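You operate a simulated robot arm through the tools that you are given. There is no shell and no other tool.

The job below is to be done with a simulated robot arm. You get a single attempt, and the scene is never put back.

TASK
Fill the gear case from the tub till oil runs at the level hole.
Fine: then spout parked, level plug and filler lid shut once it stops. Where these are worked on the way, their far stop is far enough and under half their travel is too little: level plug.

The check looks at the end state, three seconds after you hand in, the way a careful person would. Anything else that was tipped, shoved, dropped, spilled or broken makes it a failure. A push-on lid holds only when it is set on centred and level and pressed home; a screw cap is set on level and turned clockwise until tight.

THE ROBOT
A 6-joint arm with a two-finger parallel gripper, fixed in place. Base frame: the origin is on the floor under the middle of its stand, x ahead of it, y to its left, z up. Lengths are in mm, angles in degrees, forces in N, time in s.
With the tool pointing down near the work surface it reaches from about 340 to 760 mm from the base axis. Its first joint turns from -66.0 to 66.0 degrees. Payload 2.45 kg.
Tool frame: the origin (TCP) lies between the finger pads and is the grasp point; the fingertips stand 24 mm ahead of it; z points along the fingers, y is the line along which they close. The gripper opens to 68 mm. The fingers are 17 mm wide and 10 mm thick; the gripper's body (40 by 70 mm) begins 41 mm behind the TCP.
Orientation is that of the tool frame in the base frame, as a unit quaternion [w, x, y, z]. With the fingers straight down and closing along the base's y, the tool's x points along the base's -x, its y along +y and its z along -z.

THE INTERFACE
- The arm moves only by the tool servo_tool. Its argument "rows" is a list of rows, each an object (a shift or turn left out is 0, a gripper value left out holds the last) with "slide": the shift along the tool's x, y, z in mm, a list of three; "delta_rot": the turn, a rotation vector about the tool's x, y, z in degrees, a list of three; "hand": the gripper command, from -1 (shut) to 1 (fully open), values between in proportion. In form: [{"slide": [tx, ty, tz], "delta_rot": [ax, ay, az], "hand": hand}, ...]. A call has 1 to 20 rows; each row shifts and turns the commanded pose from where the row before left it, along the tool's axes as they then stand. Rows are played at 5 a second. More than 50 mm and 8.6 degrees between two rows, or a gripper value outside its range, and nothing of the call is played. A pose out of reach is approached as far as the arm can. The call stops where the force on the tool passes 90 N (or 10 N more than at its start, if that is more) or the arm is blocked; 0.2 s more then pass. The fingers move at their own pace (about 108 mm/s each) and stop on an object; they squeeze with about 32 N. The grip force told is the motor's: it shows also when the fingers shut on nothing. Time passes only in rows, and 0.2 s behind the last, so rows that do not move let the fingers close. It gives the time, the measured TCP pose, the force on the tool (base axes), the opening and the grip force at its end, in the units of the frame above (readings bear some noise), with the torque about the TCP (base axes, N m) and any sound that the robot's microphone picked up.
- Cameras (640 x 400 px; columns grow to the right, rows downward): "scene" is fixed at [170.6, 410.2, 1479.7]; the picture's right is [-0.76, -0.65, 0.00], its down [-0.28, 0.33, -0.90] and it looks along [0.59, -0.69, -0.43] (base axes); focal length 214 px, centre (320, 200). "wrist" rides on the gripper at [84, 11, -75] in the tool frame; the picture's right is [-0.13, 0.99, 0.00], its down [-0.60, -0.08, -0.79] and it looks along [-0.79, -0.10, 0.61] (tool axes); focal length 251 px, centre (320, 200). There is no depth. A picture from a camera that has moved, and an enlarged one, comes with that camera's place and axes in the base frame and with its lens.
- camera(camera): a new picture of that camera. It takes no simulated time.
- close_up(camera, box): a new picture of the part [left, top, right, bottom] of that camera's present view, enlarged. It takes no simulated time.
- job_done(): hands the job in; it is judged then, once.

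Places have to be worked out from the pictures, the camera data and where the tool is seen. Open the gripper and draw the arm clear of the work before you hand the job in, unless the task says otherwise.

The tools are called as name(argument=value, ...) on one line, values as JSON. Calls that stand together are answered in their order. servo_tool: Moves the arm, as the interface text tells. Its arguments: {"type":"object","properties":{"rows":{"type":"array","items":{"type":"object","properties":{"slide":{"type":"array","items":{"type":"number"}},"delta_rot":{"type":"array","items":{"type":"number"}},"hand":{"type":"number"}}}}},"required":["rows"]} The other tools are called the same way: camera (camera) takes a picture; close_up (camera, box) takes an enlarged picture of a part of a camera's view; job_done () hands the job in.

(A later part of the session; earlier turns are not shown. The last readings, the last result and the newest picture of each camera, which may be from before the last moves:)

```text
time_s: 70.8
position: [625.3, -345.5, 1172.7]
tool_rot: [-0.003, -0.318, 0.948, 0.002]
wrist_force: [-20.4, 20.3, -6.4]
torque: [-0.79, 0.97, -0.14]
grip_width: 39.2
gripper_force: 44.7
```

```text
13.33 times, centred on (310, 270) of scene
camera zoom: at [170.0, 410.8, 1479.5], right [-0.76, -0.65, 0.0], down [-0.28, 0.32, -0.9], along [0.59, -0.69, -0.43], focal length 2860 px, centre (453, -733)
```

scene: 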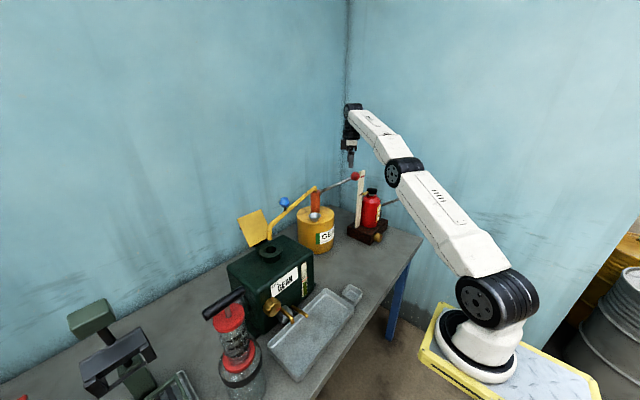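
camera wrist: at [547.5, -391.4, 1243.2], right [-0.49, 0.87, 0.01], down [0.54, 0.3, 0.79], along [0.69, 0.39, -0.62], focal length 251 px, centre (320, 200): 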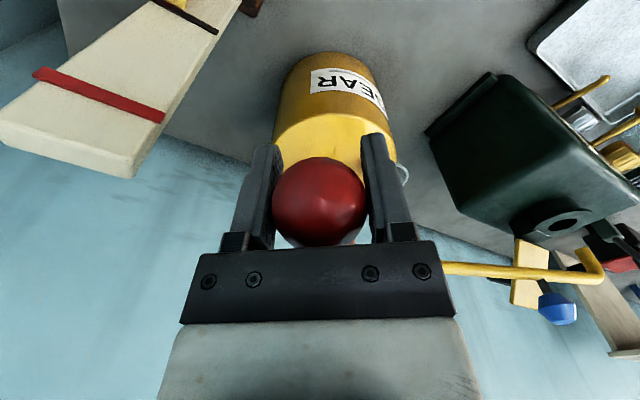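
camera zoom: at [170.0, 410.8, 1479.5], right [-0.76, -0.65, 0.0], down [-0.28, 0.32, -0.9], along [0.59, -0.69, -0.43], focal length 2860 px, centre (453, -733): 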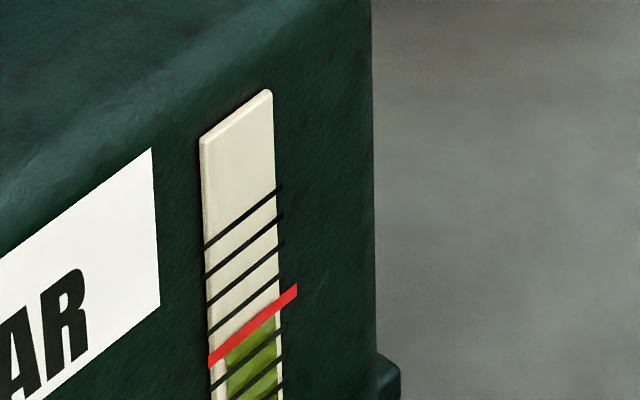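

The flow has thinned to a trickle and the gauge is back at the red line. I'll release the ball, rise clear of it, and let more time pass.

servo_tool(rows=[{"hand": 1}, {"hand": 1}, {"hand": 1}, {"slide": [0, 0, -25]}, {"slide": [4, 9, -25]}, {"slide": [4, 9, -25]}, {"slide": [10, 25, -10]}, {"slide": [10, 25, 0]}, {}, {}, {}])

camera(camera="scene")

close_up(camera="scene", box=[250, 220, 350, 340])

close_up(camera="scene", box=[230, 140, 400, 260])

```text
time_s: 73.2
position: [565.7, -310.8, 1255.6]
tool_rot: [0.0, -0.317, 0.948, 0.0]
wrist_force: [1.0, 0.0, 0.7]
torque: [-0.01, 0.01, 0.0]
grip_width: 67.8
gripper_force: 0.0
```

```text
taken
```

scene: 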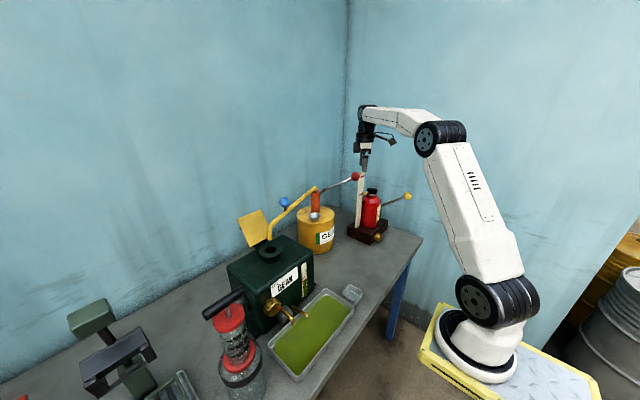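

```text
3.33 times, centred on (300, 280) of scene
camera zoom: at [170.6, 410.2, 1479.7], right [-0.76, -0.65, 0.0], down [-0.28, 0.33, -0.9], along [0.59, -0.69, -0.43], focal length 715 px, centre (387, -67)
```

zoom: 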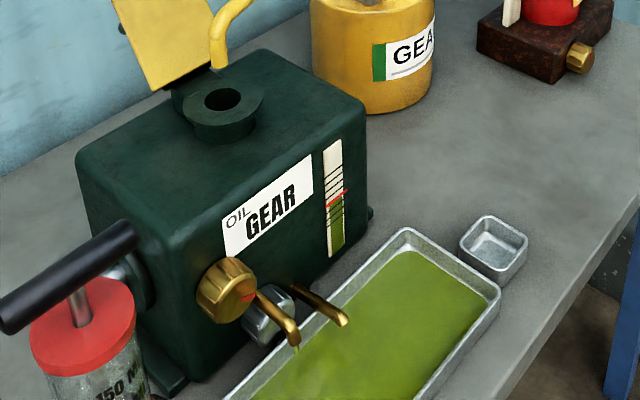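

```text
3.33 times, centred on (315, 200) of scene
camera zoom: at [170.6, 410.2, 1479.7], right [-0.76, -0.65, 0.0], down [-0.28, 0.33, -0.9], along [0.59, -0.69, -0.43], focal length 715 px, centre (337, 200)
```

zoom: 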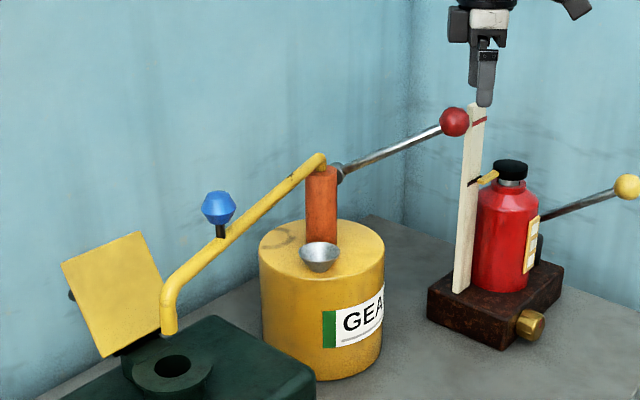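

The lever stays up and the spout is dry, with only a last dribble at the level pipe. I'll move back above the blue knob, which also gives the flow time to stop.

servo_tool(rows=[{"slide": [-34.4, 22, 0]}, {"slide": [-34.4, 22, 0]}, {"slide": [-34.4, 22, 0]}, {"slide": [-34.4, 22, 0]}, {"slide": [-34.4, 22, 0]}, {"slide": [-34.4, 22, 0]}, {"slide": [-34.4, 22, 0]}, {"slide": [-34.4, 22, 0]}, {}])

servo_tool(rows=[{"delta_rot": [0, 0, 8]}, {"delta_rot": [0, 0, 8]}, {"delta_rot": [0, 0, 8]}, {"delta_rot": [0, 0, 8]}, {"delta_rot": [0, 0, 8]}, {"delta_rot": [0, 0, 8]}, {"delta_rot": [0, 0, 8]}, {"delta_rot": [0, 0, 8]}, {"delta_rot": [0, 0, 8]}, {"delta_rot": [0, 0, 8]}, {"delta_rot": [0, 0, 8]}, {"delta_rot": [0, 0, 8]}, {"delta_rot": [0, 0, 8]}, {"delta_rot": [0, 0, 4.2]}, {}])

camera(camera="wrist")

close_up(camera="scene", box=[250, 220, 350, 340])

close_up(camera="scene", box=[220, 170, 320, 265])

```text
time_s: 75.2
position: [676.3, -1.3, 1256.2]
tool_rot: [0.0, -0.318, 0.948, 0.0]
wrist_force: [-0.2, 0.2, -0.5]
torque: [-0.03, -0.02, 0.0]
grip_width: 68.0
gripper_force: 0.0
```

```text
time_s: 78.4
position: [677.2, -3.8, 1256.3]
tool_rot: [0.001, 0.583, 0.812, 0.0]
wrist_force: [0.2, 0.1, -0.2]
torque: [0.03, 0.01, 0.01]
grip_width: 68.1
gripper_force: 0.1
```

```text
taken
camera wrist: at [659.4, 78.8, 1331.9], right [0.98, 0.2, 0.0], down [0.12, -0.6, 0.79], along [0.16, -0.78, -0.61], focal length 251 px, centre (320, 200)
```

wrist: 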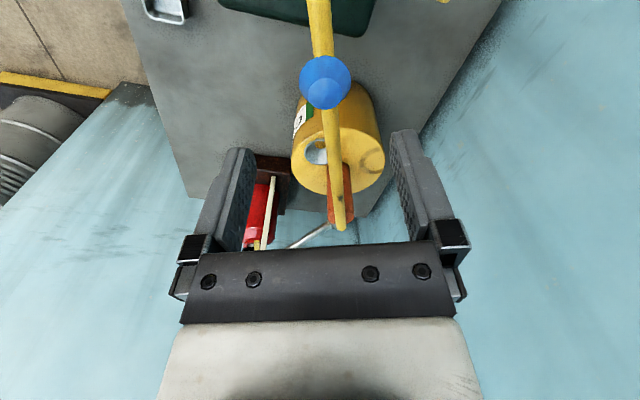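

```text
3.33 times, centred on (300, 280) of scene
camera zoom: at [170.6, 410.2, 1479.7], right [-0.76, -0.65, 0.0], down [-0.28, 0.33, -0.9], along [0.59, -0.69, -0.43], focal length 715 px, centre (387, -67)
```

zoom: 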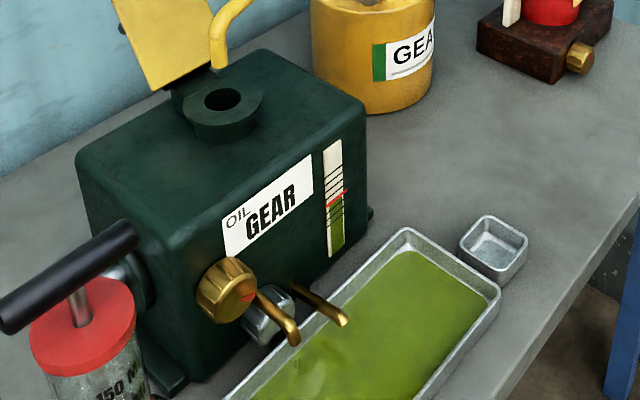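

```text
4.21 times, centred on (270, 218) of scene
camera zoom: at [170.6, 410.2, 1479.7], right [-0.76, -0.65, 0.0], down [-0.28, 0.33, -0.9], along [0.59, -0.69, -0.43], focal length 903 px, centre (530, 126)
```

zoom: 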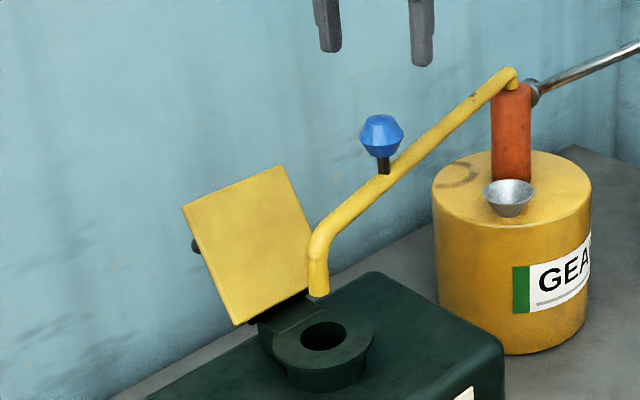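

The level pipe has stopped running. The blue knob is at (680, -7, 1161), so I'll centre, descend and grip it to swing the spout back.

servo_tool(rows=[{"slide": [-3, 1.8, 30]}, {"slide": [0, 0, 30]}, {"slide": [0, 0, 20]}, {"slide": [0, 0, 11]}, {}, {"hand": -1}, {"hand": -1}, {"hand": -1}, {"hand": -1}])

close_up(camera="scene", box=[220, 170, 320, 265])

```text
time_s: 80.4
position: [679.6, -6.0, 1165.9]
tool_rot: [0.0, 0.582, 0.813, -0.001]
wrist_force: [0.2, 0.4, -1.0]
torque: [-0.01, -0.04, -0.02]
grip_width: 35.1
gripper_force: 44.5
```

```text
4.21 times, centred on (270, 218) of scene
camera zoom: at [170.6, 410.2, 1479.7], right [-0.76, -0.65, 0.0], down [-0.28, 0.33, -0.9], along [0.59, -0.69, -0.43], focal length 903 px, centre (530, 126)
```

zoom: 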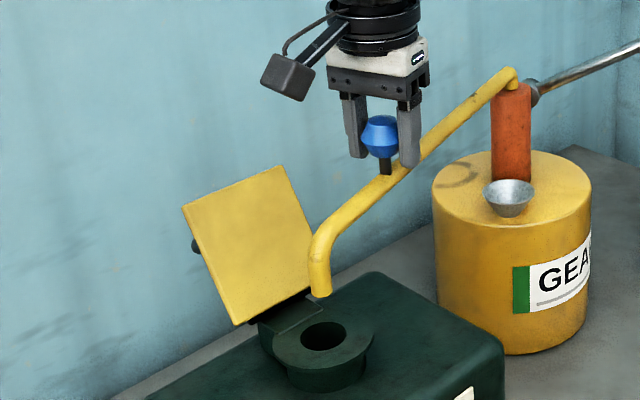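

It's gripped with almost no load. I'll swing back towards the cup about the refined pivot (763, -254, radius 261), starting with 15° and checking the forces and the outlet for drips.

servo_tool(rows=[{"slide": [-1.0, -22.77, 0], "delta_rot": [0, 0, -5]}, {"slide": [-1.0, -22.77, 0], "delta_rot": [0, 0, -5]}, {"slide": [-1.0, -22.77, 0], "delta_rot": [0, 0, -5]}, {}])

close_up(camera="scene", box=[220, 170, 380, 300])

```text
time_s: 81.4
position: [617.5, -36.3, 1166.3]
tool_rot: [-0.002, 0.47, 0.883, -0.001]
wrist_force: [-4.6, 7.1, -5.8]
torque: [-0.14, -0.37, 0.09]
grip_width: 35.1
gripper_force: 45.1
```

```text
3.08 times, centred on (300, 235) of scene
camera zoom: at [170.5, 410.4, 1479.6], right [-0.76, -0.65, 0.0], down [-0.28, 0.33, -0.9], along [0.59, -0.69, -0.43], focal length 660 px, centre (382, 92)
```

zoom: 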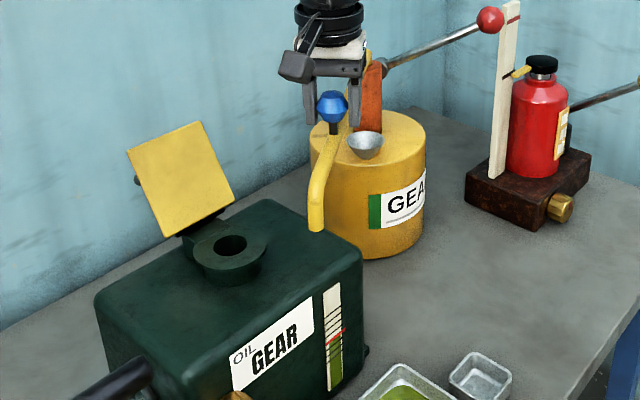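

The swing is smooth, with forces under 10 N and no drip. I'll continue another 20°.

servo_tool(rows=[{"slide": [-1.0, -22.77, 0], "delta_rot": [0, 0, -5]}, {"slide": [-1.0, -22.77, 0], "delta_rot": [0, 0, -5]}, {"slide": [-1.0, -22.77, 0], "delta_rot": [0, 0, -5]}, {"slide": [-1.0, -22.77, 0], "delta_rot": [0, 0, -5]}, {}])

close_up(camera="scene", box=[250, 170, 410, 310])

```text
time_s: 82.6
position: [552.3, -98.9, 1165.8]
tool_rot: [0.002, 0.311, 0.951, 0.0]
wrist_force: [8.5, -6.4, -6.2]
torque: [0.19, 0.11, 0.01]
grip_width: 35.1
gripper_force: 45.2
```

```text
2.86 times, centred on (330, 240) of scene
camera zoom: at [171.0, 409.9, 1479.7], right [-0.76, -0.65, 0.0], down [-0.28, 0.33, -0.9], along [0.59, -0.69, -0.43], focal length 613 px, centre (291, 86)
```

zoom: 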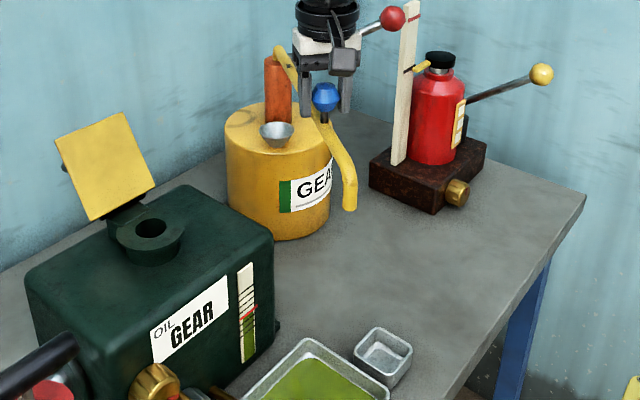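

About 9° remains to the parked pose. I'll finish the swing and compare against the initial picture using the same crop.

servo_tool(rows=[{"slide": [-1.0, -22.77, 0], "delta_rot": [0, 0, -5]}, {"slide": [-0.6, -17.3, 0], "delta_rot": [0, 0, -3.8]}, {}])

close_up(camera="scene", box=[220, 160, 430, 300])

```text
time_s: 83.4
position: [531.6, -134.3, 1166.8]
tool_rot: [0.0, 0.236, 0.972, 0.001]
wrist_force: [18.4, -2.9, -18.7]
torque: [-0.12, -0.1, 0.05]
grip_width: 34.9
gripper_force: 45.4
```

```text
2.86 times, centred on (325, 230) of scene
camera zoom: at [171.6, 410.0, 1479.6], right [-0.76, -0.65, 0.0], down [-0.28, 0.33, -0.9], along [0.59, -0.69, -0.43], focal length 613 px, centre (306, 114)
```

zoom: 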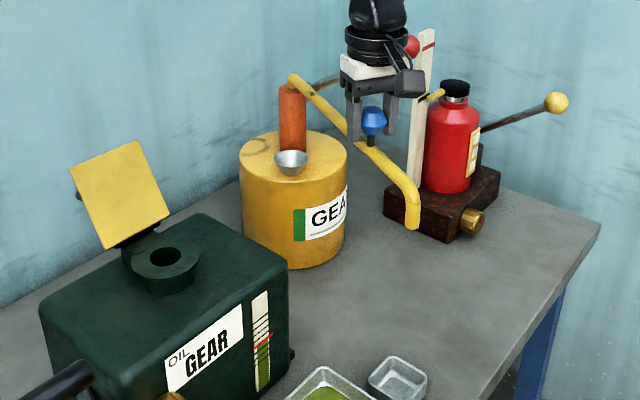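

The spout matches its initial place. I'll release it, rise, and compare again unloaded.

servo_tool(rows=[{"hand": 1}, {"hand": 1}, {"hand": 1}, {"slide": [0, 0, -30]}, {"slide": [0, 0, -35]}, {"slide": [0, 0, -35]}, {}])

close_up(camera="scene", box=[220, 160, 430, 300])

camera(camera="wrist")

close_up(camera="scene", box=[250, 220, 350, 340])

```text
time_s: 85.0
position: [526.4, -132.1, 1267.9]
tool_rot: [0.0, 0.237, 0.972, 0.0]
wrist_force: [1.3, -0.9, -0.5]
torque: [0.02, -0.01, 0.01]
grip_width: 68.1
gripper_force: 0.0
```

```text
2.86 times, centred on (325, 230) of scene
camera zoom: at [170.6, 410.2, 1479.7], right [-0.76, -0.65, 0.0], down [-0.28, 0.33, -0.9], along [0.59, -0.69, -0.43], focal length 613 px, centre (306, 114)
```

zoom: 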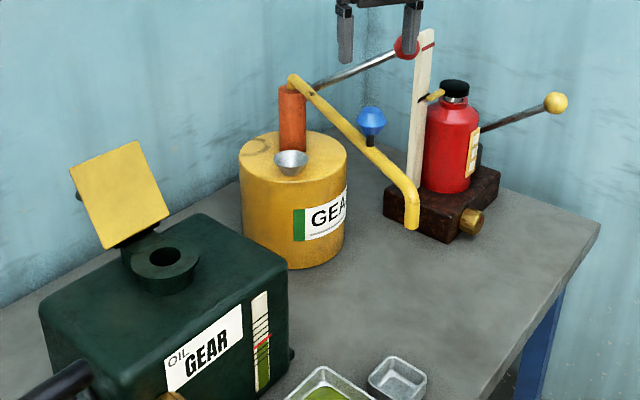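

```text
taken
camera wrist: at [457.1, -84.2, 1343.0], right [0.57, 0.82, 0.0], down [0.5, -0.35, 0.79], along [0.65, -0.45, -0.61], focal length 251 px, centre (320, 200)
```

wrist: 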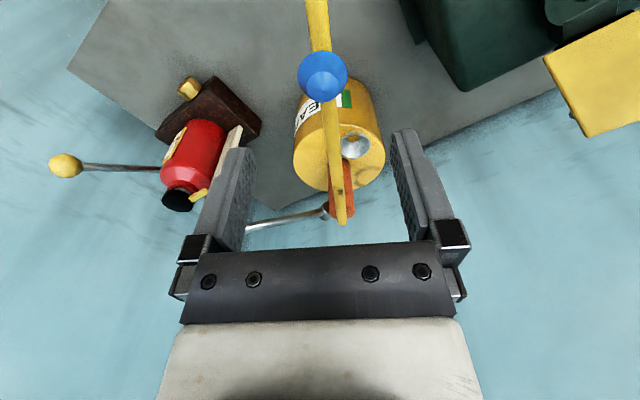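

```text
3.33 times, centred on (300, 280) of scene
camera zoom: at [170.6, 410.2, 1479.7], right [-0.76, -0.65, 0.0], down [-0.28, 0.33, -0.9], along [0.59, -0.69, -0.43], focal length 715 px, centre (387, -67)
```

zoom: 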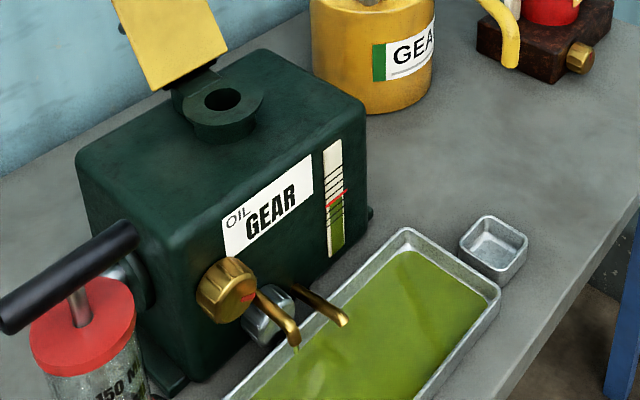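

The spout is back exactly where it started, as is the lever. There may still be an occasional drip at the level pipe, so I'll zoom in.

close_up(camera="scene", box=[270, 295, 320, 345])

close_up(camera="scene", box=[295, 255, 325, 285])

```text
8.00 times, centred on (295, 320) of scene
camera zoom: at [170.6, 410.2, 1479.7], right [-0.76, -0.65, 0.0], down [-0.28, 0.33, -0.9], along [0.59, -0.69, -0.43], focal length 1716 px, centre (520, -760)
```

zoom: 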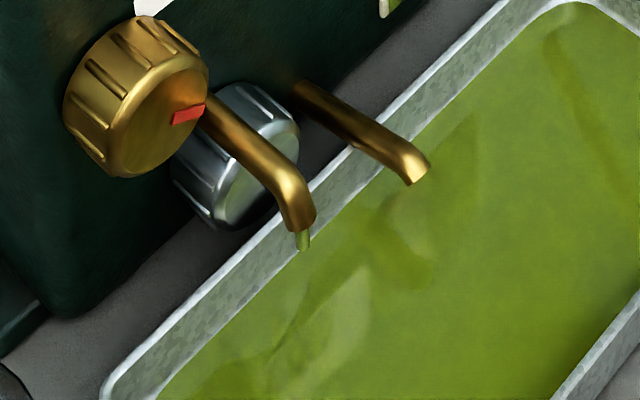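

```text
13.33 times, centred on (310, 270) of scene
camera zoom: at [170.6, 410.2, 1479.7], right [-0.76, -0.65, 0.0], down [-0.28, 0.33, -0.9], along [0.59, -0.69, -0.43], focal length 2860 px, centre (453, -733)
```

zoom: 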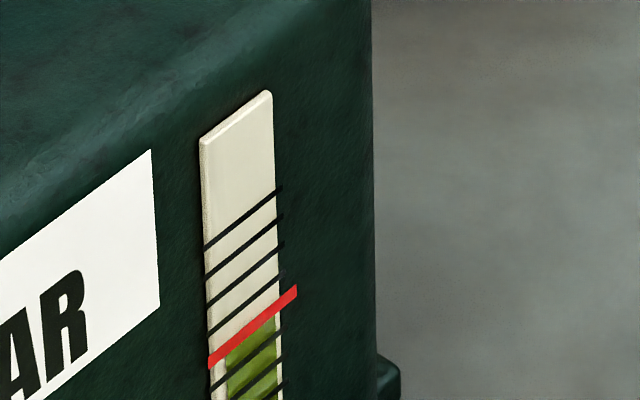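

It still drips now and then, so I'll keep waiting before shutting anything. Meanwhile I'll study the lid: it leans back about 45° from a hinge near x 700, and I can see a dark tab on it.

close_up(camera="wrist", box=[520, 0, 640, 150])

close_up(camera="scene", box=[230, 200, 300, 262])

```text
2.67 times, centred on (580, 75) of wrist
camera zoom: at [457.1, -84.2, 1343.0], right [0.57, 0.82, 0.0], down [0.5, -0.35, 0.79], along [0.65, -0.45, -0.61], focal length 670 px, centre (-373, 533)
```

zoom: 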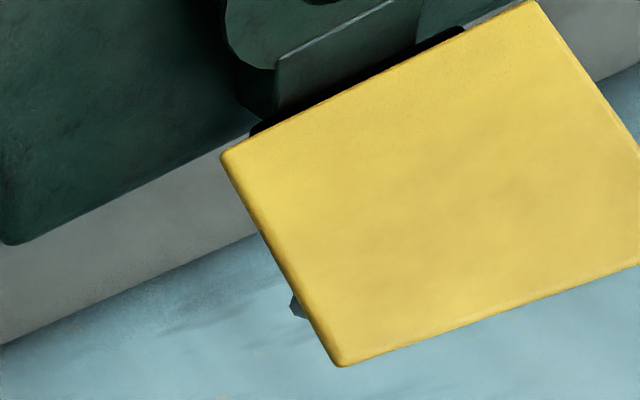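

```text
6.45 times, centred on (265, 231) of scene
camera zoom: at [170.6, 410.2, 1479.7], right [-0.76, -0.65, 0.0], down [-0.28, 0.33, -0.9], along [0.59, -0.69, -0.43], focal length 1384 px, centre (675, 0)
```

zoom: 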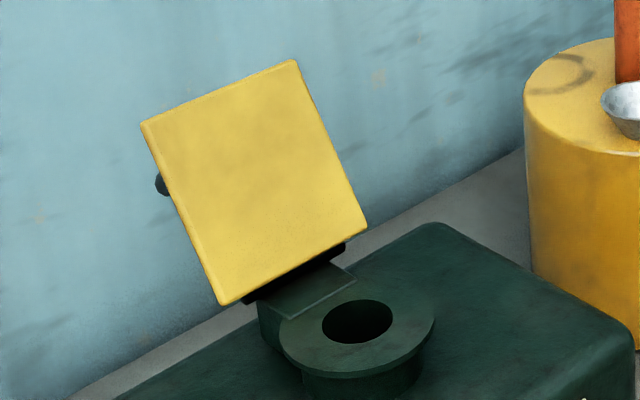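

The tab behind the lid sits about 70% out from the hinge. I'll move above the lid with the fingers closing along x and the wrist camera on the +y side, which also lets the level pipe finish dripping.

servo_tool(rows=[{"delta_rot": [0, 0, 7.8]}, {"delta_rot": [0, 0, 7.8]}, {"delta_rot": [0, 0, 7.8]}, {"delta_rot": [0, 0, 7.8]}, {"delta_rot": [0, 0, 7.8]}, {"delta_rot": [0, 0, 7.8]}, {"delta_rot": [0, 0, 7.8]}, {"delta_rot": [0, 0, 8]}, {"slide": [37, 23, 0]}, {"slide": [37, 23, 0]}, {"slide": [37, 23, 0]}, {"slide": [37, 23, 0]}, {"slide": [37, 23, 0]}, {"slide": [37, 23, 0]}, {}])

camera(camera="wrist")

close_up(camera="scene", box=[270, 295, 320, 345])

```text
time_s: 88.2
position: [670.9, 90.9, 1265.1]
tool_rot: [-0.001, 0.707, 0.707, -0.001]
wrist_force: [0.3, 0.3, 0.1]
torque: [-0.04, -0.03, 0.03]
grip_width: 68.1
gripper_force: 0.0
```

```text
taken
camera wrist: at [682.1, 175.5, 1340.4], right [0.99, -0.13, 0.0], down [-0.08, -0.6, 0.79], along [-0.1, -0.79, -0.61], focal length 251 px, centre (320, 200)
```

wrist: 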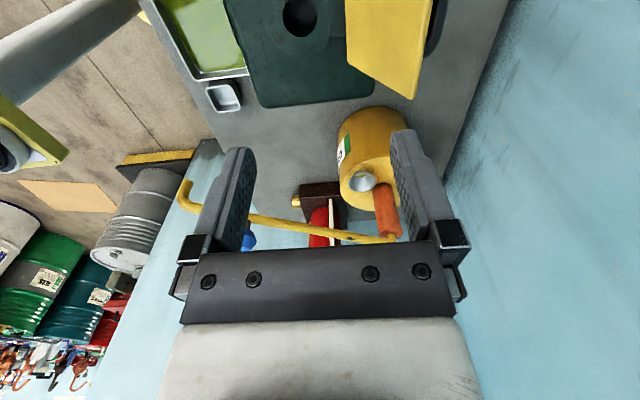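

```text
8.00 times, centred on (295, 320) of scene
camera zoom: at [170.6, 410.2, 1479.7], right [-0.76, -0.65, 0.0], down [-0.28, 0.33, -0.9], along [0.59, -0.69, -0.43], focal length 1716 px, centre (520, -760)
```

zoom: 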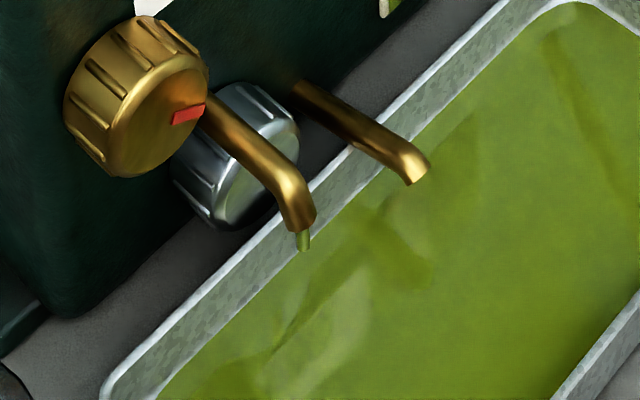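

There's still a hanging drip at the level pipe. Let me zoom on the lid's back from this viewpoint while time passes.

close_up(camera="wrist", box=[240, 0, 480, 150])

servo_tool(rows=[{}, {}, {}, {}, {}, {}, {}, {}, {}, {}])

close_up(camera="scene", box=[270, 295, 320, 345])

```text
2.67 times, centred on (360, 75) of wrist
camera zoom: at [682.1, 175.5, 1340.4], right [0.99, -0.13, 0.0], down [-0.08, -0.6, 0.79], along [-0.1, -0.79, -0.61], focal length 670 px, centre (213, 533)
```

zoom: 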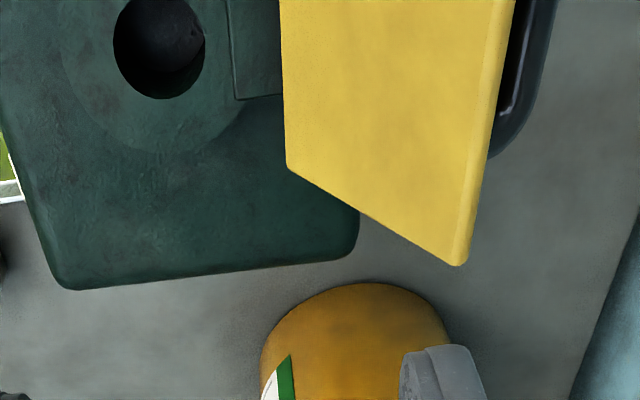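

```text
time_s: 90.4
position: [671.3, 91.7, 1264.5]
tool_rot: [0.0, 0.707, 0.707, 0.0]
wrist_force: [0.4, -0.7, 0.3]
torque: [0.0, 0.02, 0.01]
grip_width: 67.9
gripper_force: 0.2
```

```text
8.00 times, centred on (295, 320) of scene
camera zoom: at [170.6, 410.2, 1479.7], right [-0.76, -0.65, 0.0], down [-0.28, 0.33, -0.9], along [0.59, -0.69, -0.43], focal length 1716 px, centre (520, -760)
```

zoom: 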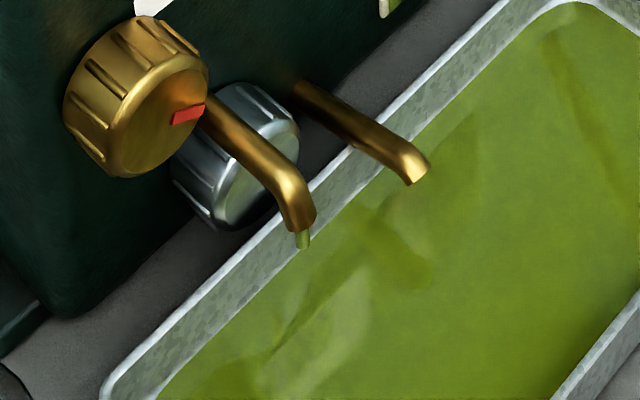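

The lid carries a black bow handle on its outer side. The level pipe still shows a shrinking dribble, so I'll simply wait with the arm still.

servo_tool(rows=[{}, {}, {}, {}, {}, {}, {}, {}, {}, {}, {}, {}, {}, {}, {}, {}, {}, {}, {}, {}])

close_up(camera="scene", box=[270, 295, 320, 345])

servo_tool(rows=[{}, {}, {}, {}, {}, {}, {}, {}, {}, {}, {}, {}, {}, {}, {}, {}, {}, {}, {}, {}])

close_up(camera="scene", box=[270, 295, 320, 345])

```text
time_s: 94.6
position: [670.6, 90.9, 1266.0]
tool_rot: [-0.001, 0.707, 0.707, 0.0]
wrist_force: [0.4, 0.2, 0.4]
torque: [0.01, 0.01, 0.0]
grip_width: 68.1
gripper_force: 0.0
```

```text
8.00 times, centred on (295, 320) of scene
camera zoom: at [170.6, 410.2, 1479.7], right [-0.76, -0.65, 0.0], down [-0.28, 0.33, -0.9], along [0.59, -0.69, -0.43], focal length 1716 px, centre (520, -760)
```

zoom: 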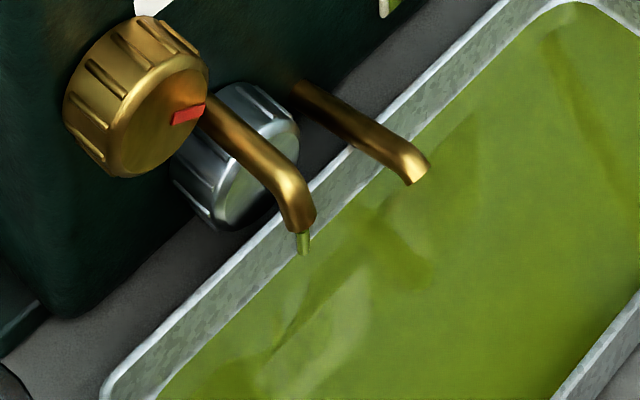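

```text
time_s: 98.8
position: [671.0, 91.4, 1265.0]
tool_rot: [-0.001, 0.707, 0.707, 0.0]
wrist_force: [-0.3, -0.5, -0.4]
torque: [0.02, 0.01, 0.02]
grip_width: 68.1
gripper_force: 0.2
```

```text
8.00 times, centred on (295, 320) of scene
camera zoom: at [170.6, 410.2, 1479.7], right [-0.76, -0.65, 0.0], down [-0.28, 0.33, -0.9], along [0.59, -0.69, -0.43], focal length 1716 px, centre (520, -760)
```

zoom: 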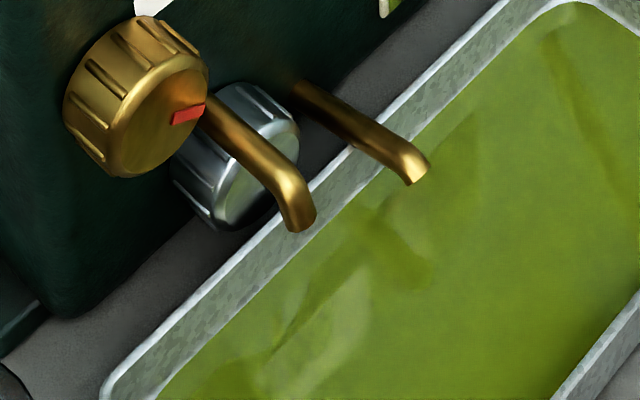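

No drip visible now. I'll verify twice more to be sure it has stopped rather than being between drops.

servo_tool(rows=[{}, {}, {}, {}])

close_up(camera="scene", box=[270, 295, 320, 345])

servo_tool(rows=[{}, {}, {}, {}, {}, {}, {}])

close_up(camera="scene", box=[270, 295, 320, 345])

close_up(camera="scene", box=[295, 255, 325, 285])

```text
time_s: 99.8
position: [670.8, 91.8, 1265.5]
tool_rot: [0.0, 0.708, 0.706, 0.0]
wrist_force: [0.5, 0.2, 0.2]
torque: [-0.01, -0.02, 0.01]
grip_width: 68.0
gripper_force: 0.1
```

```text
8.00 times, centred on (295, 320) of scene
camera zoom: at [170.6, 410.2, 1479.7], right [-0.76, -0.65, 0.0], down [-0.28, 0.33, -0.9], along [0.59, -0.69, -0.43], focal length 1716 px, centre (520, -760)
```

zoom: 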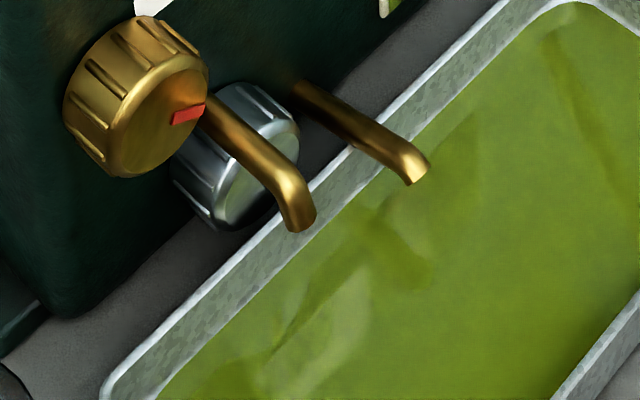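

```text
time_s: 101.4
position: [671.2, 91.1, 1264.7]
tool_rot: [0.0, 0.707, 0.707, 0.001]
wrist_force: [0.0, -0.1, 0.2]
torque: [0.0, 0.02, 0.02]
grip_width: 68.4
gripper_force: 0.0
```

```text
8.00 times, centred on (295, 320) of scene
camera zoom: at [170.6, 410.2, 1479.7], right [-0.76, -0.65, 0.0], down [-0.28, 0.33, -0.9], along [0.59, -0.69, -0.43], focal length 1716 px, centre (520, -760)
```

zoom: 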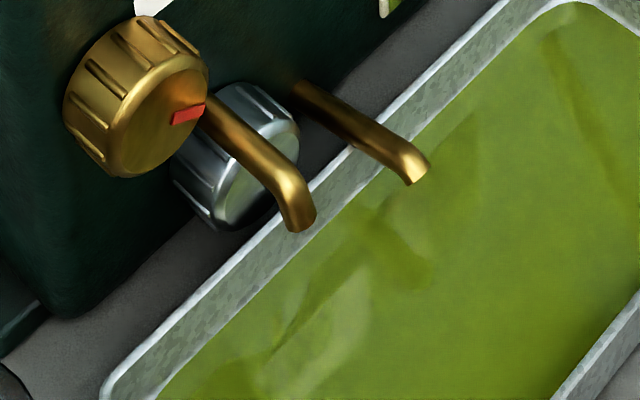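

```text
13.33 times, centred on (310, 270) of scene
camera zoom: at [170.6, 410.2, 1479.7], right [-0.76, -0.65, 0.0], down [-0.28, 0.33, -0.9], along [0.59, -0.69, -0.43], focal length 2860 px, centre (453, -733)
```

zoom: 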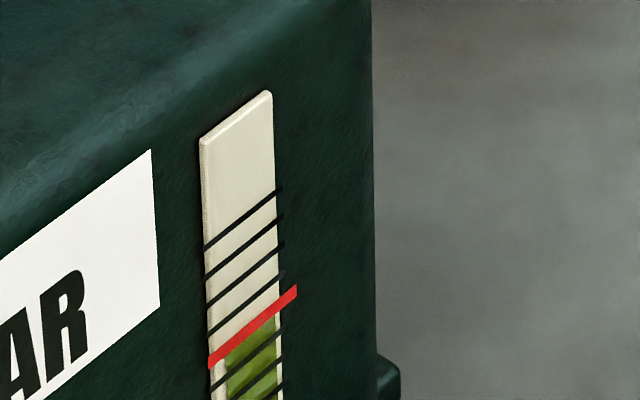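

The flow has stopped and the level sits at the red line. Before closing the lid I want a side-on look at its lean and handle, so I'll shift the hand to the +y side and lower the camera.

servo_tool(rows=[{"slide": [20, -10, 28]}, {"slide": [20, -10, 28]}, {"slide": [20, -10, 28]}, {}])

camera(camera="wrist")

close_up(camera="wrist", box=[340, 60, 540, 220])

```text
time_s: 102.4
position: [639.0, 149.9, 1178.8]
tool_rot: [0.0, 0.708, 0.707, 0.0]
wrist_force: [0.5, 0.4, -1.2]
torque: [0.02, 0.03, -0.02]
grip_width: 67.9
gripper_force: 0.1
```

```text
taken
camera wrist: at [650.3, 233.5, 1255.4], right [0.99, -0.13, 0.0], down [-0.08, -0.6, 0.79], along [-0.1, -0.79, -0.61], focal length 251 px, centre (320, 200)
```

wrist: 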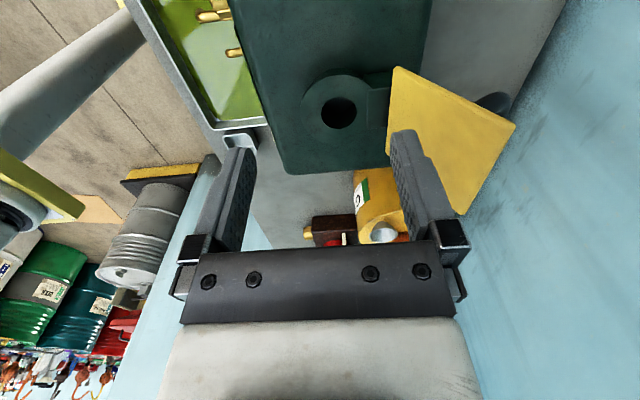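

```text
2.50 times, centred on (440, 140) of wrist
camera zoom: at [650.3, 233.5, 1255.4], right [0.99, -0.13, 0.0], down [-0.08, -0.6, 0.79], along [-0.1, -0.79, -0.61], focal length 629 px, centre (20, 350)
```

zoom: 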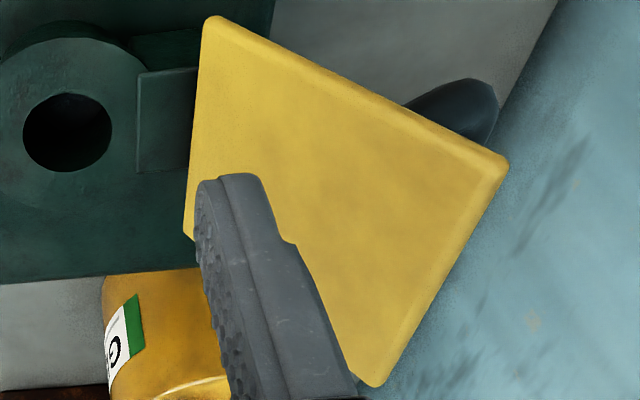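

Side view gives the lid geometry: hinge edge at (697, 1050), free edge at (749, 1135), y from 44 to 132. It leans back 31°, with a bow handle about 45 mm behind it. I'll tilt 10° and bring the open fingers above the free edge, so the far finger can go down behind it and the near finger in front.

servo_tool(rows=[{"slide": [-31, 0, -7]}, {"slide": [-31, 0, -7]}, {"delta_rot": [-5, 0, 0]}, {"delta_rot": [-5, 0, 0]}, {"slide": [0, 29, 5.1]}, {"slide": [0, 29, 5.1]}, {"slide": [0, 28.7, 5.1]}, {}])

camera(camera="wrist")

close_up(camera="scene", box=[210, 150, 330, 270])

```text
time_s: 104.2
position: [729.1, 86.7, 1194.6]
tool_rot: [0.061, 0.705, 0.704, 0.061]
wrist_force: [1.2, -0.3, -0.1]
torque: [-0.01, 0.0, -0.01]
grip_width: 67.8
gripper_force: 0.0
```

```text
taken
camera wrist: at [726.5, 170.7, 1270.1], right [0.98, -0.13, 0.17], down [-0.21, -0.6, 0.77], along [0.0, -0.79, -0.62], focal length 251 px, centre (320, 200)
```

wrist: 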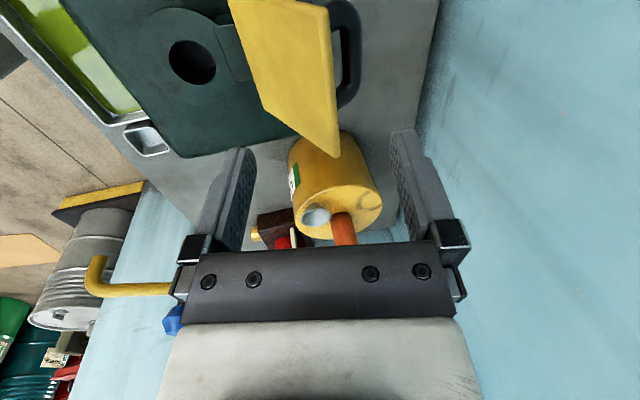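

```text
3.33 times, centred on (270, 210) of scene
camera zoom: at [170.6, 410.2, 1479.7], right [-0.76, -0.65, 0.0], down [-0.28, 0.33, -0.9], along [0.59, -0.69, -0.43], focal length 715 px, centre (487, 167)
```

zoom: 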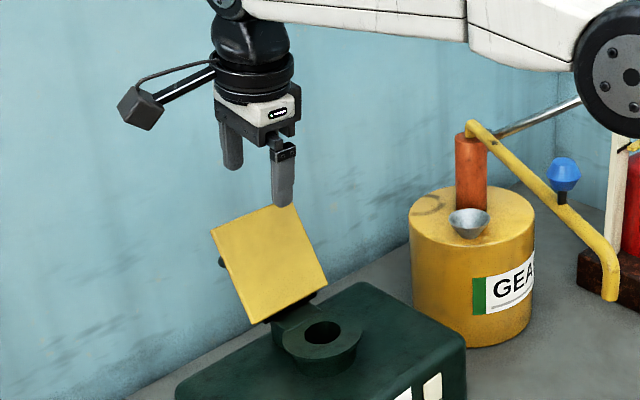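

The lid sits between the two fingers, and the loop handle is beyond and below the far fingertip's path. I'll descend 60 mm vertically to put the far finger behind the free edge.

servo_tool(rows=[{"slide": [0, -2.65, 15]}, {"slide": [0, -2.65, 15]}, {"slide": [0, -2.65, 15]}, {"slide": [0, -2.65, 15]}, {}])

camera(camera="wrist")

close_up(camera="scene", box=[210, 150, 330, 270])

```text
time_s: 105.4
position: [728.5, 86.2, 1133.5]
tool_rot: [0.062, 0.704, 0.704, 0.061]
wrist_force: [-0.4, 0.0, 0.9]
torque: [-0.01, -0.05, -0.05]
grip_width: 68.3
gripper_force: 0.1
```

```text
taken
camera wrist: at [726.1, 170.0, 1210.0], right [0.98, -0.13, 0.17], down [-0.21, -0.6, 0.77], along [0.01, -0.79, -0.62], focal length 251 px, centre (320, 200)
```

wrist: 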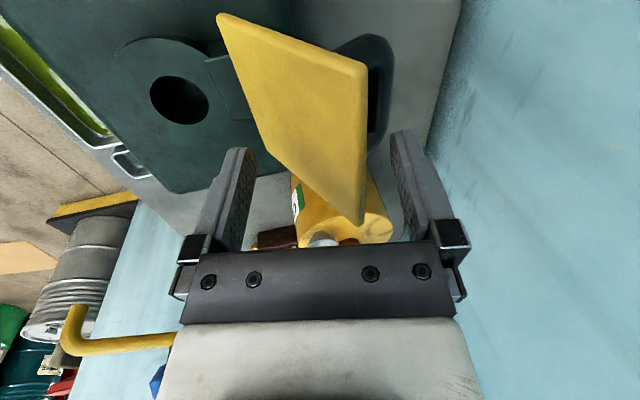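

```text
3.33 times, centred on (270, 210) of scene
camera zoom: at [170.6, 410.2, 1479.7], right [-0.76, -0.65, 0.0], down [-0.28, 0.33, -0.9], along [0.59, -0.69, -0.43], focal length 715 px, centre (487, 167)
```

zoom: 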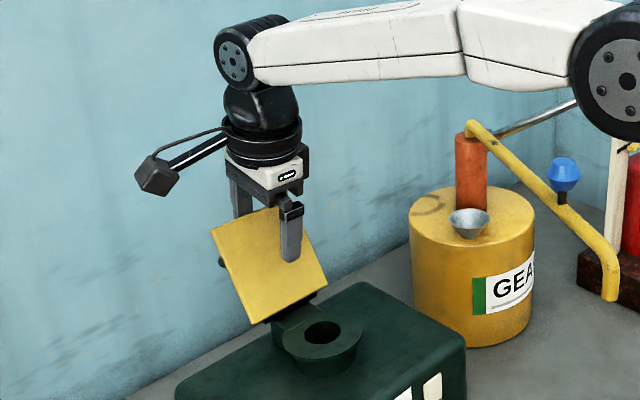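

The far finger is behind the free edge and the near finger in front, with no contact yet. I'll pull towards the robot along the lid's arc for the first few steps.

servo_tool(rows=[{"slide": [0, -6.9, -1.2]}, {"slide": [0, -10, -8.3]}, {"slide": [0, -12.1, -6.9]}, {}])

camera(camera="wrist")

close_up(camera="scene", box=[210, 150, 330, 270])

```text
time_s: 106.4
position: [696.3, 85.6, 1145.4]
tool_rot: [0.062, 0.704, 0.705, 0.062]
wrist_force: [1.0, 0.1, -0.1]
torque: [-0.03, -0.04, 0.02]
grip_width: 68.0
gripper_force: 0.1
```

```text
taken
camera wrist: at [694.3, 170.2, 1221.4], right [0.98, -0.13, 0.17], down [-0.21, -0.6, 0.77], along [0.0, -0.79, -0.62], focal length 251 px, centre (320, 200)
```

wrist: 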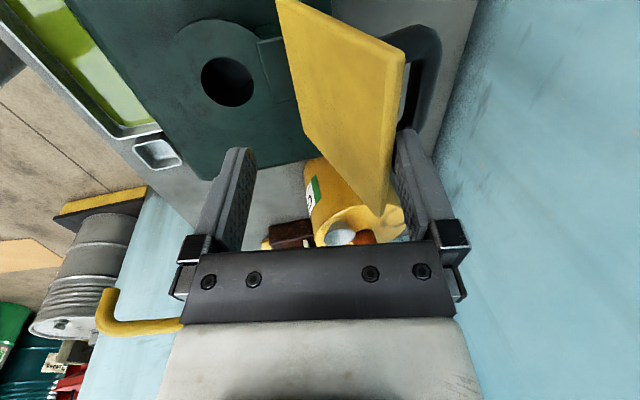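

```text
3.33 times, centred on (270, 210) of scene
camera zoom: at [170.6, 410.2, 1479.7], right [-0.76, -0.65, 0.0], down [-0.28, 0.33, -0.9], along [0.59, -0.69, -0.43], focal length 715 px, centre (487, 167)
```

zoom: 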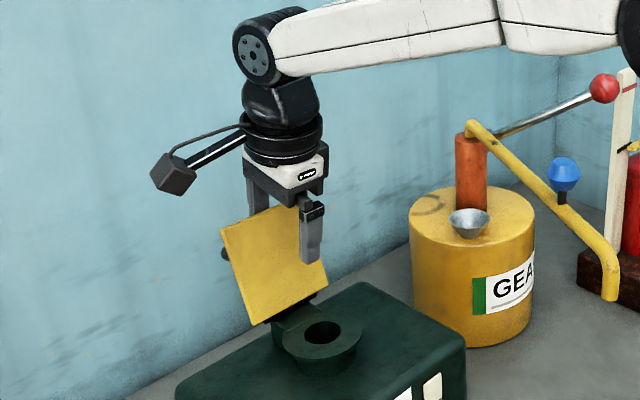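

The lid is rising with negligible force. I'll keep following the arc past vertical.

servo_tool(rows=[{"slide": [0, -13, -5.3]}, {"slide": [0, -13.5, -3.4]}, {"slide": [0, -13.5, -2]}, {}])

camera(camera="wrist")

close_up(camera="scene", box=[210, 150, 330, 270])

```text
time_s: 107.4
position: [653.5, 88.6, 1149.6]
tool_rot: [0.062, 0.704, 0.705, 0.062]
wrist_force: [-0.8, -0.7, -0.4]
torque: [-0.03, 0.0, -0.03]
grip_width: 67.8
gripper_force: 0.1
```

```text
taken
camera wrist: at [652.4, 171.7, 1225.8], right [0.98, -0.13, 0.17], down [-0.21, -0.6, 0.77], along [0.01, -0.79, -0.62], focal length 251 px, centre (320, 200)
```

wrist: 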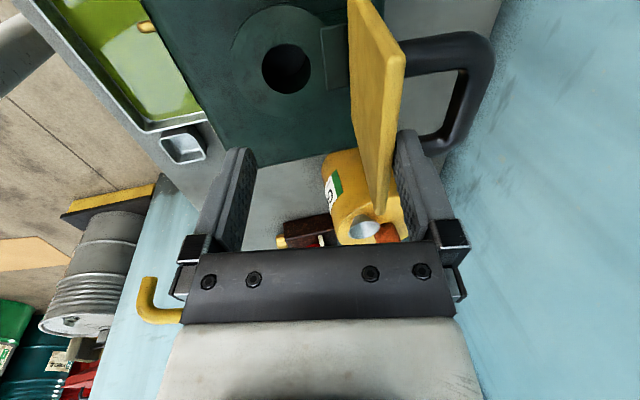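

```text
3.33 times, centred on (270, 210) of scene
camera zoom: at [170.6, 410.2, 1479.7], right [-0.76, -0.65, 0.0], down [-0.28, 0.33, -0.9], along [0.59, -0.69, -0.43], focal length 715 px, centre (487, 167)
```

zoom: 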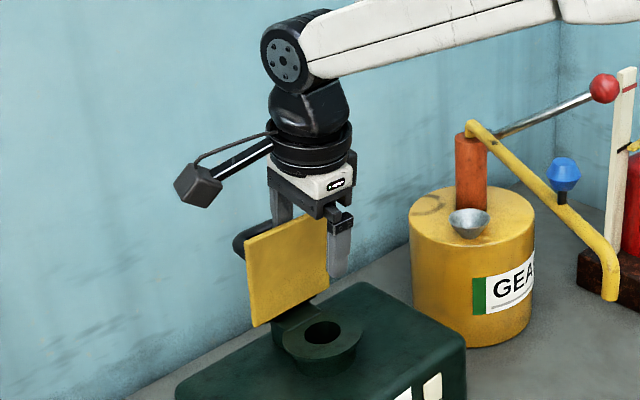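

The lid is about vertical. To keep it under control on the way down, I'll nudge it just past vertical and narrow the gripper around the plate in steps, shifting the hand so the far finger stays put.

servo_tool(rows=[{"slide": [0, -7.9, -1.4]}, {"slide": [0, 9.85, 1.74], "hand": 0.41}, {"slide": [0, 9.85, 1.74], "hand": -0.18}, {"slide": [0, 7, 1.2], "hand": -0.55}, {"hand": -0.55}])

camera(camera="wrist")

close_up(camera="scene", box=[210, 150, 330, 270])

```text
time_s: 108.6
position: [673.3, 88.5, 1149.5]
tool_rot: [0.061, 0.704, 0.704, 0.062]
wrist_force: [0.4, 0.8, 0.1]
torque: [-0.01, -0.04, 0.01]
grip_width: 15.4
gripper_force: 0.1
```

```text
taken
camera wrist: at [670.7, 171.5, 1225.7], right [0.98, -0.13, 0.17], down [-0.21, -0.6, 0.77], along [0.0, -0.79, -0.62], focal length 251 px, centre (320, 200)
```

wrist: 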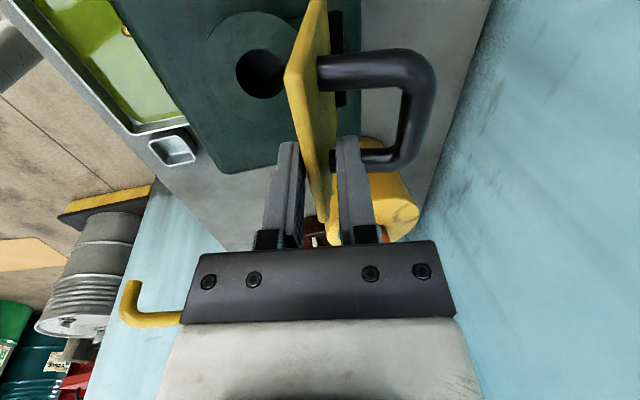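

```text
3.33 times, centred on (270, 210) of scene
camera zoom: at [170.6, 410.2, 1479.7], right [-0.76, -0.65, 0.0], down [-0.28, 0.33, -0.9], along [0.59, -0.69, -0.43], focal length 715 px, centre (487, 167)
```

zoom: 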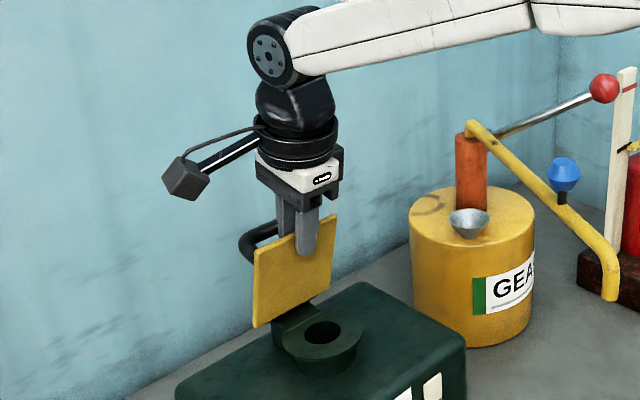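

The lid plate is loosely captured between the fingers at about 100°. I'll now rotate the hand about the hinge line (700, 1048) to lower the lid, 24° first.

servo_tool(rows=[{"slide": [0, -14.5, 2.2], "delta_rot": [-8, 0, 0]}, {"slide": [0, -14.5, 2.2], "delta_rot": [-8, 0, 0]}, {"slide": [0, -14.5, 2.2], "delta_rot": [-8, 0, 0]}, {}])

camera(camera="wrist")

close_up(camera="scene", box=[210, 150, 330, 270])

```text
time_s: 109.6
position: [631.9, 85.9, 1129.3]
tool_rot: [0.206, 0.676, 0.677, 0.207]
wrist_force: [0.2, 0.8, -0.6]
torque: [0.0, 0.0, 0.02]
grip_width: 15.2
gripper_force: 0.1
```

```text
taken
camera wrist: at [600.6, 169.1, 1197.7], right [0.82, -0.13, 0.56], down [-0.51, -0.6, 0.61], along [0.26, -0.79, -0.56], focal length 251 px, centre (320, 200)
```

wrist: 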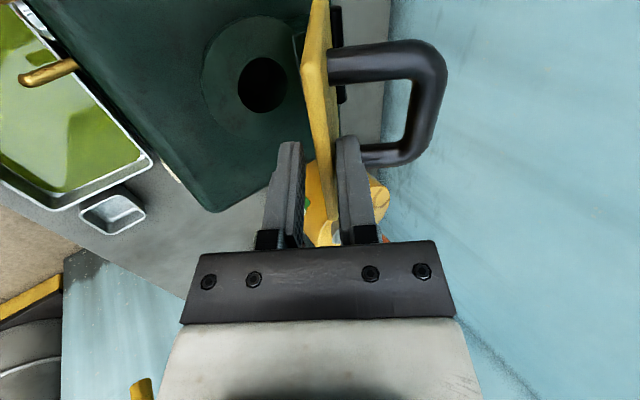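

```text
3.33 times, centred on (270, 210) of scene
camera zoom: at [170.6, 410.2, 1479.7], right [-0.76, -0.65, 0.0], down [-0.28, 0.33, -0.9], along [0.59, -0.69, -0.43], focal length 715 px, centre (487, 167)
```

zoom: 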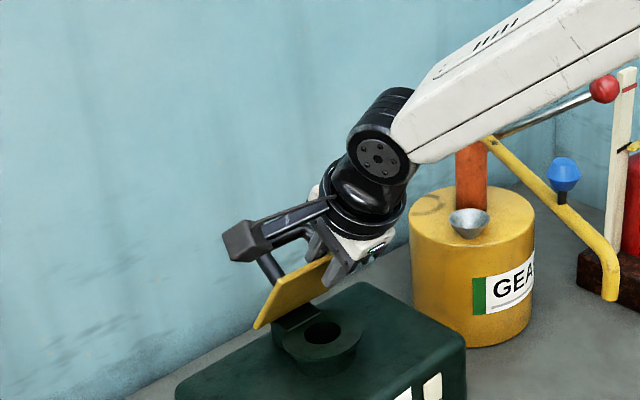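

The lid is coming down under control with no load. I'll rotate another 24° about the hinge line.

servo_tool(rows=[{"slide": [0, -14.5, 2.2], "delta_rot": [-8, 0, 0]}, {"slide": [0, -14.5, 2.2], "delta_rot": [-8, 0, 0]}, {"slide": [0, -14.5, 2.2], "delta_rot": [-8, 0, 0]}, {}])

camera(camera="wrist")

close_up(camera="scene", box=[210, 150, 330, 270])

```text
time_s: 110.6
position: [630.3, 90.8, 1165.0]
tool_rot: [0.28, 0.626, 0.653, 0.321]
wrist_force: [-0.2, -0.2, -0.3]
torque: [-0.02, 0.0, 0.0]
grip_width: 15.3
gripper_force: 0.0
out of reach, approached as far as the arm can: row 2, 3
```

```text
taken
camera wrist: at [574.7, 168.5, 1224.9], right [0.64, -0.12, 0.76], down [-0.62, -0.66, 0.42], along [0.45, -0.74, -0.5], focal length 251 px, centre (320, 200)
```

wrist: 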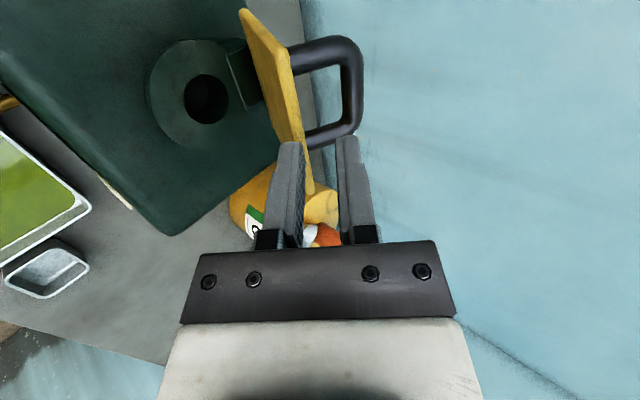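

```text
3.33 times, centred on (270, 210) of scene
camera zoom: at [170.6, 410.2, 1479.7], right [-0.76, -0.65, 0.0], down [-0.28, 0.33, -0.9], along [0.59, -0.69, -0.43], focal length 715 px, centre (487, 167)
```

zoom: 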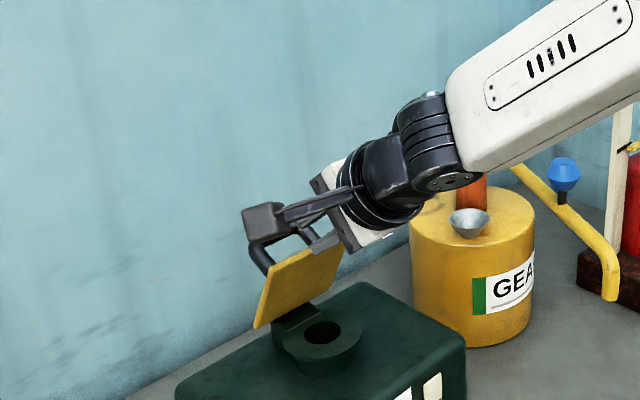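

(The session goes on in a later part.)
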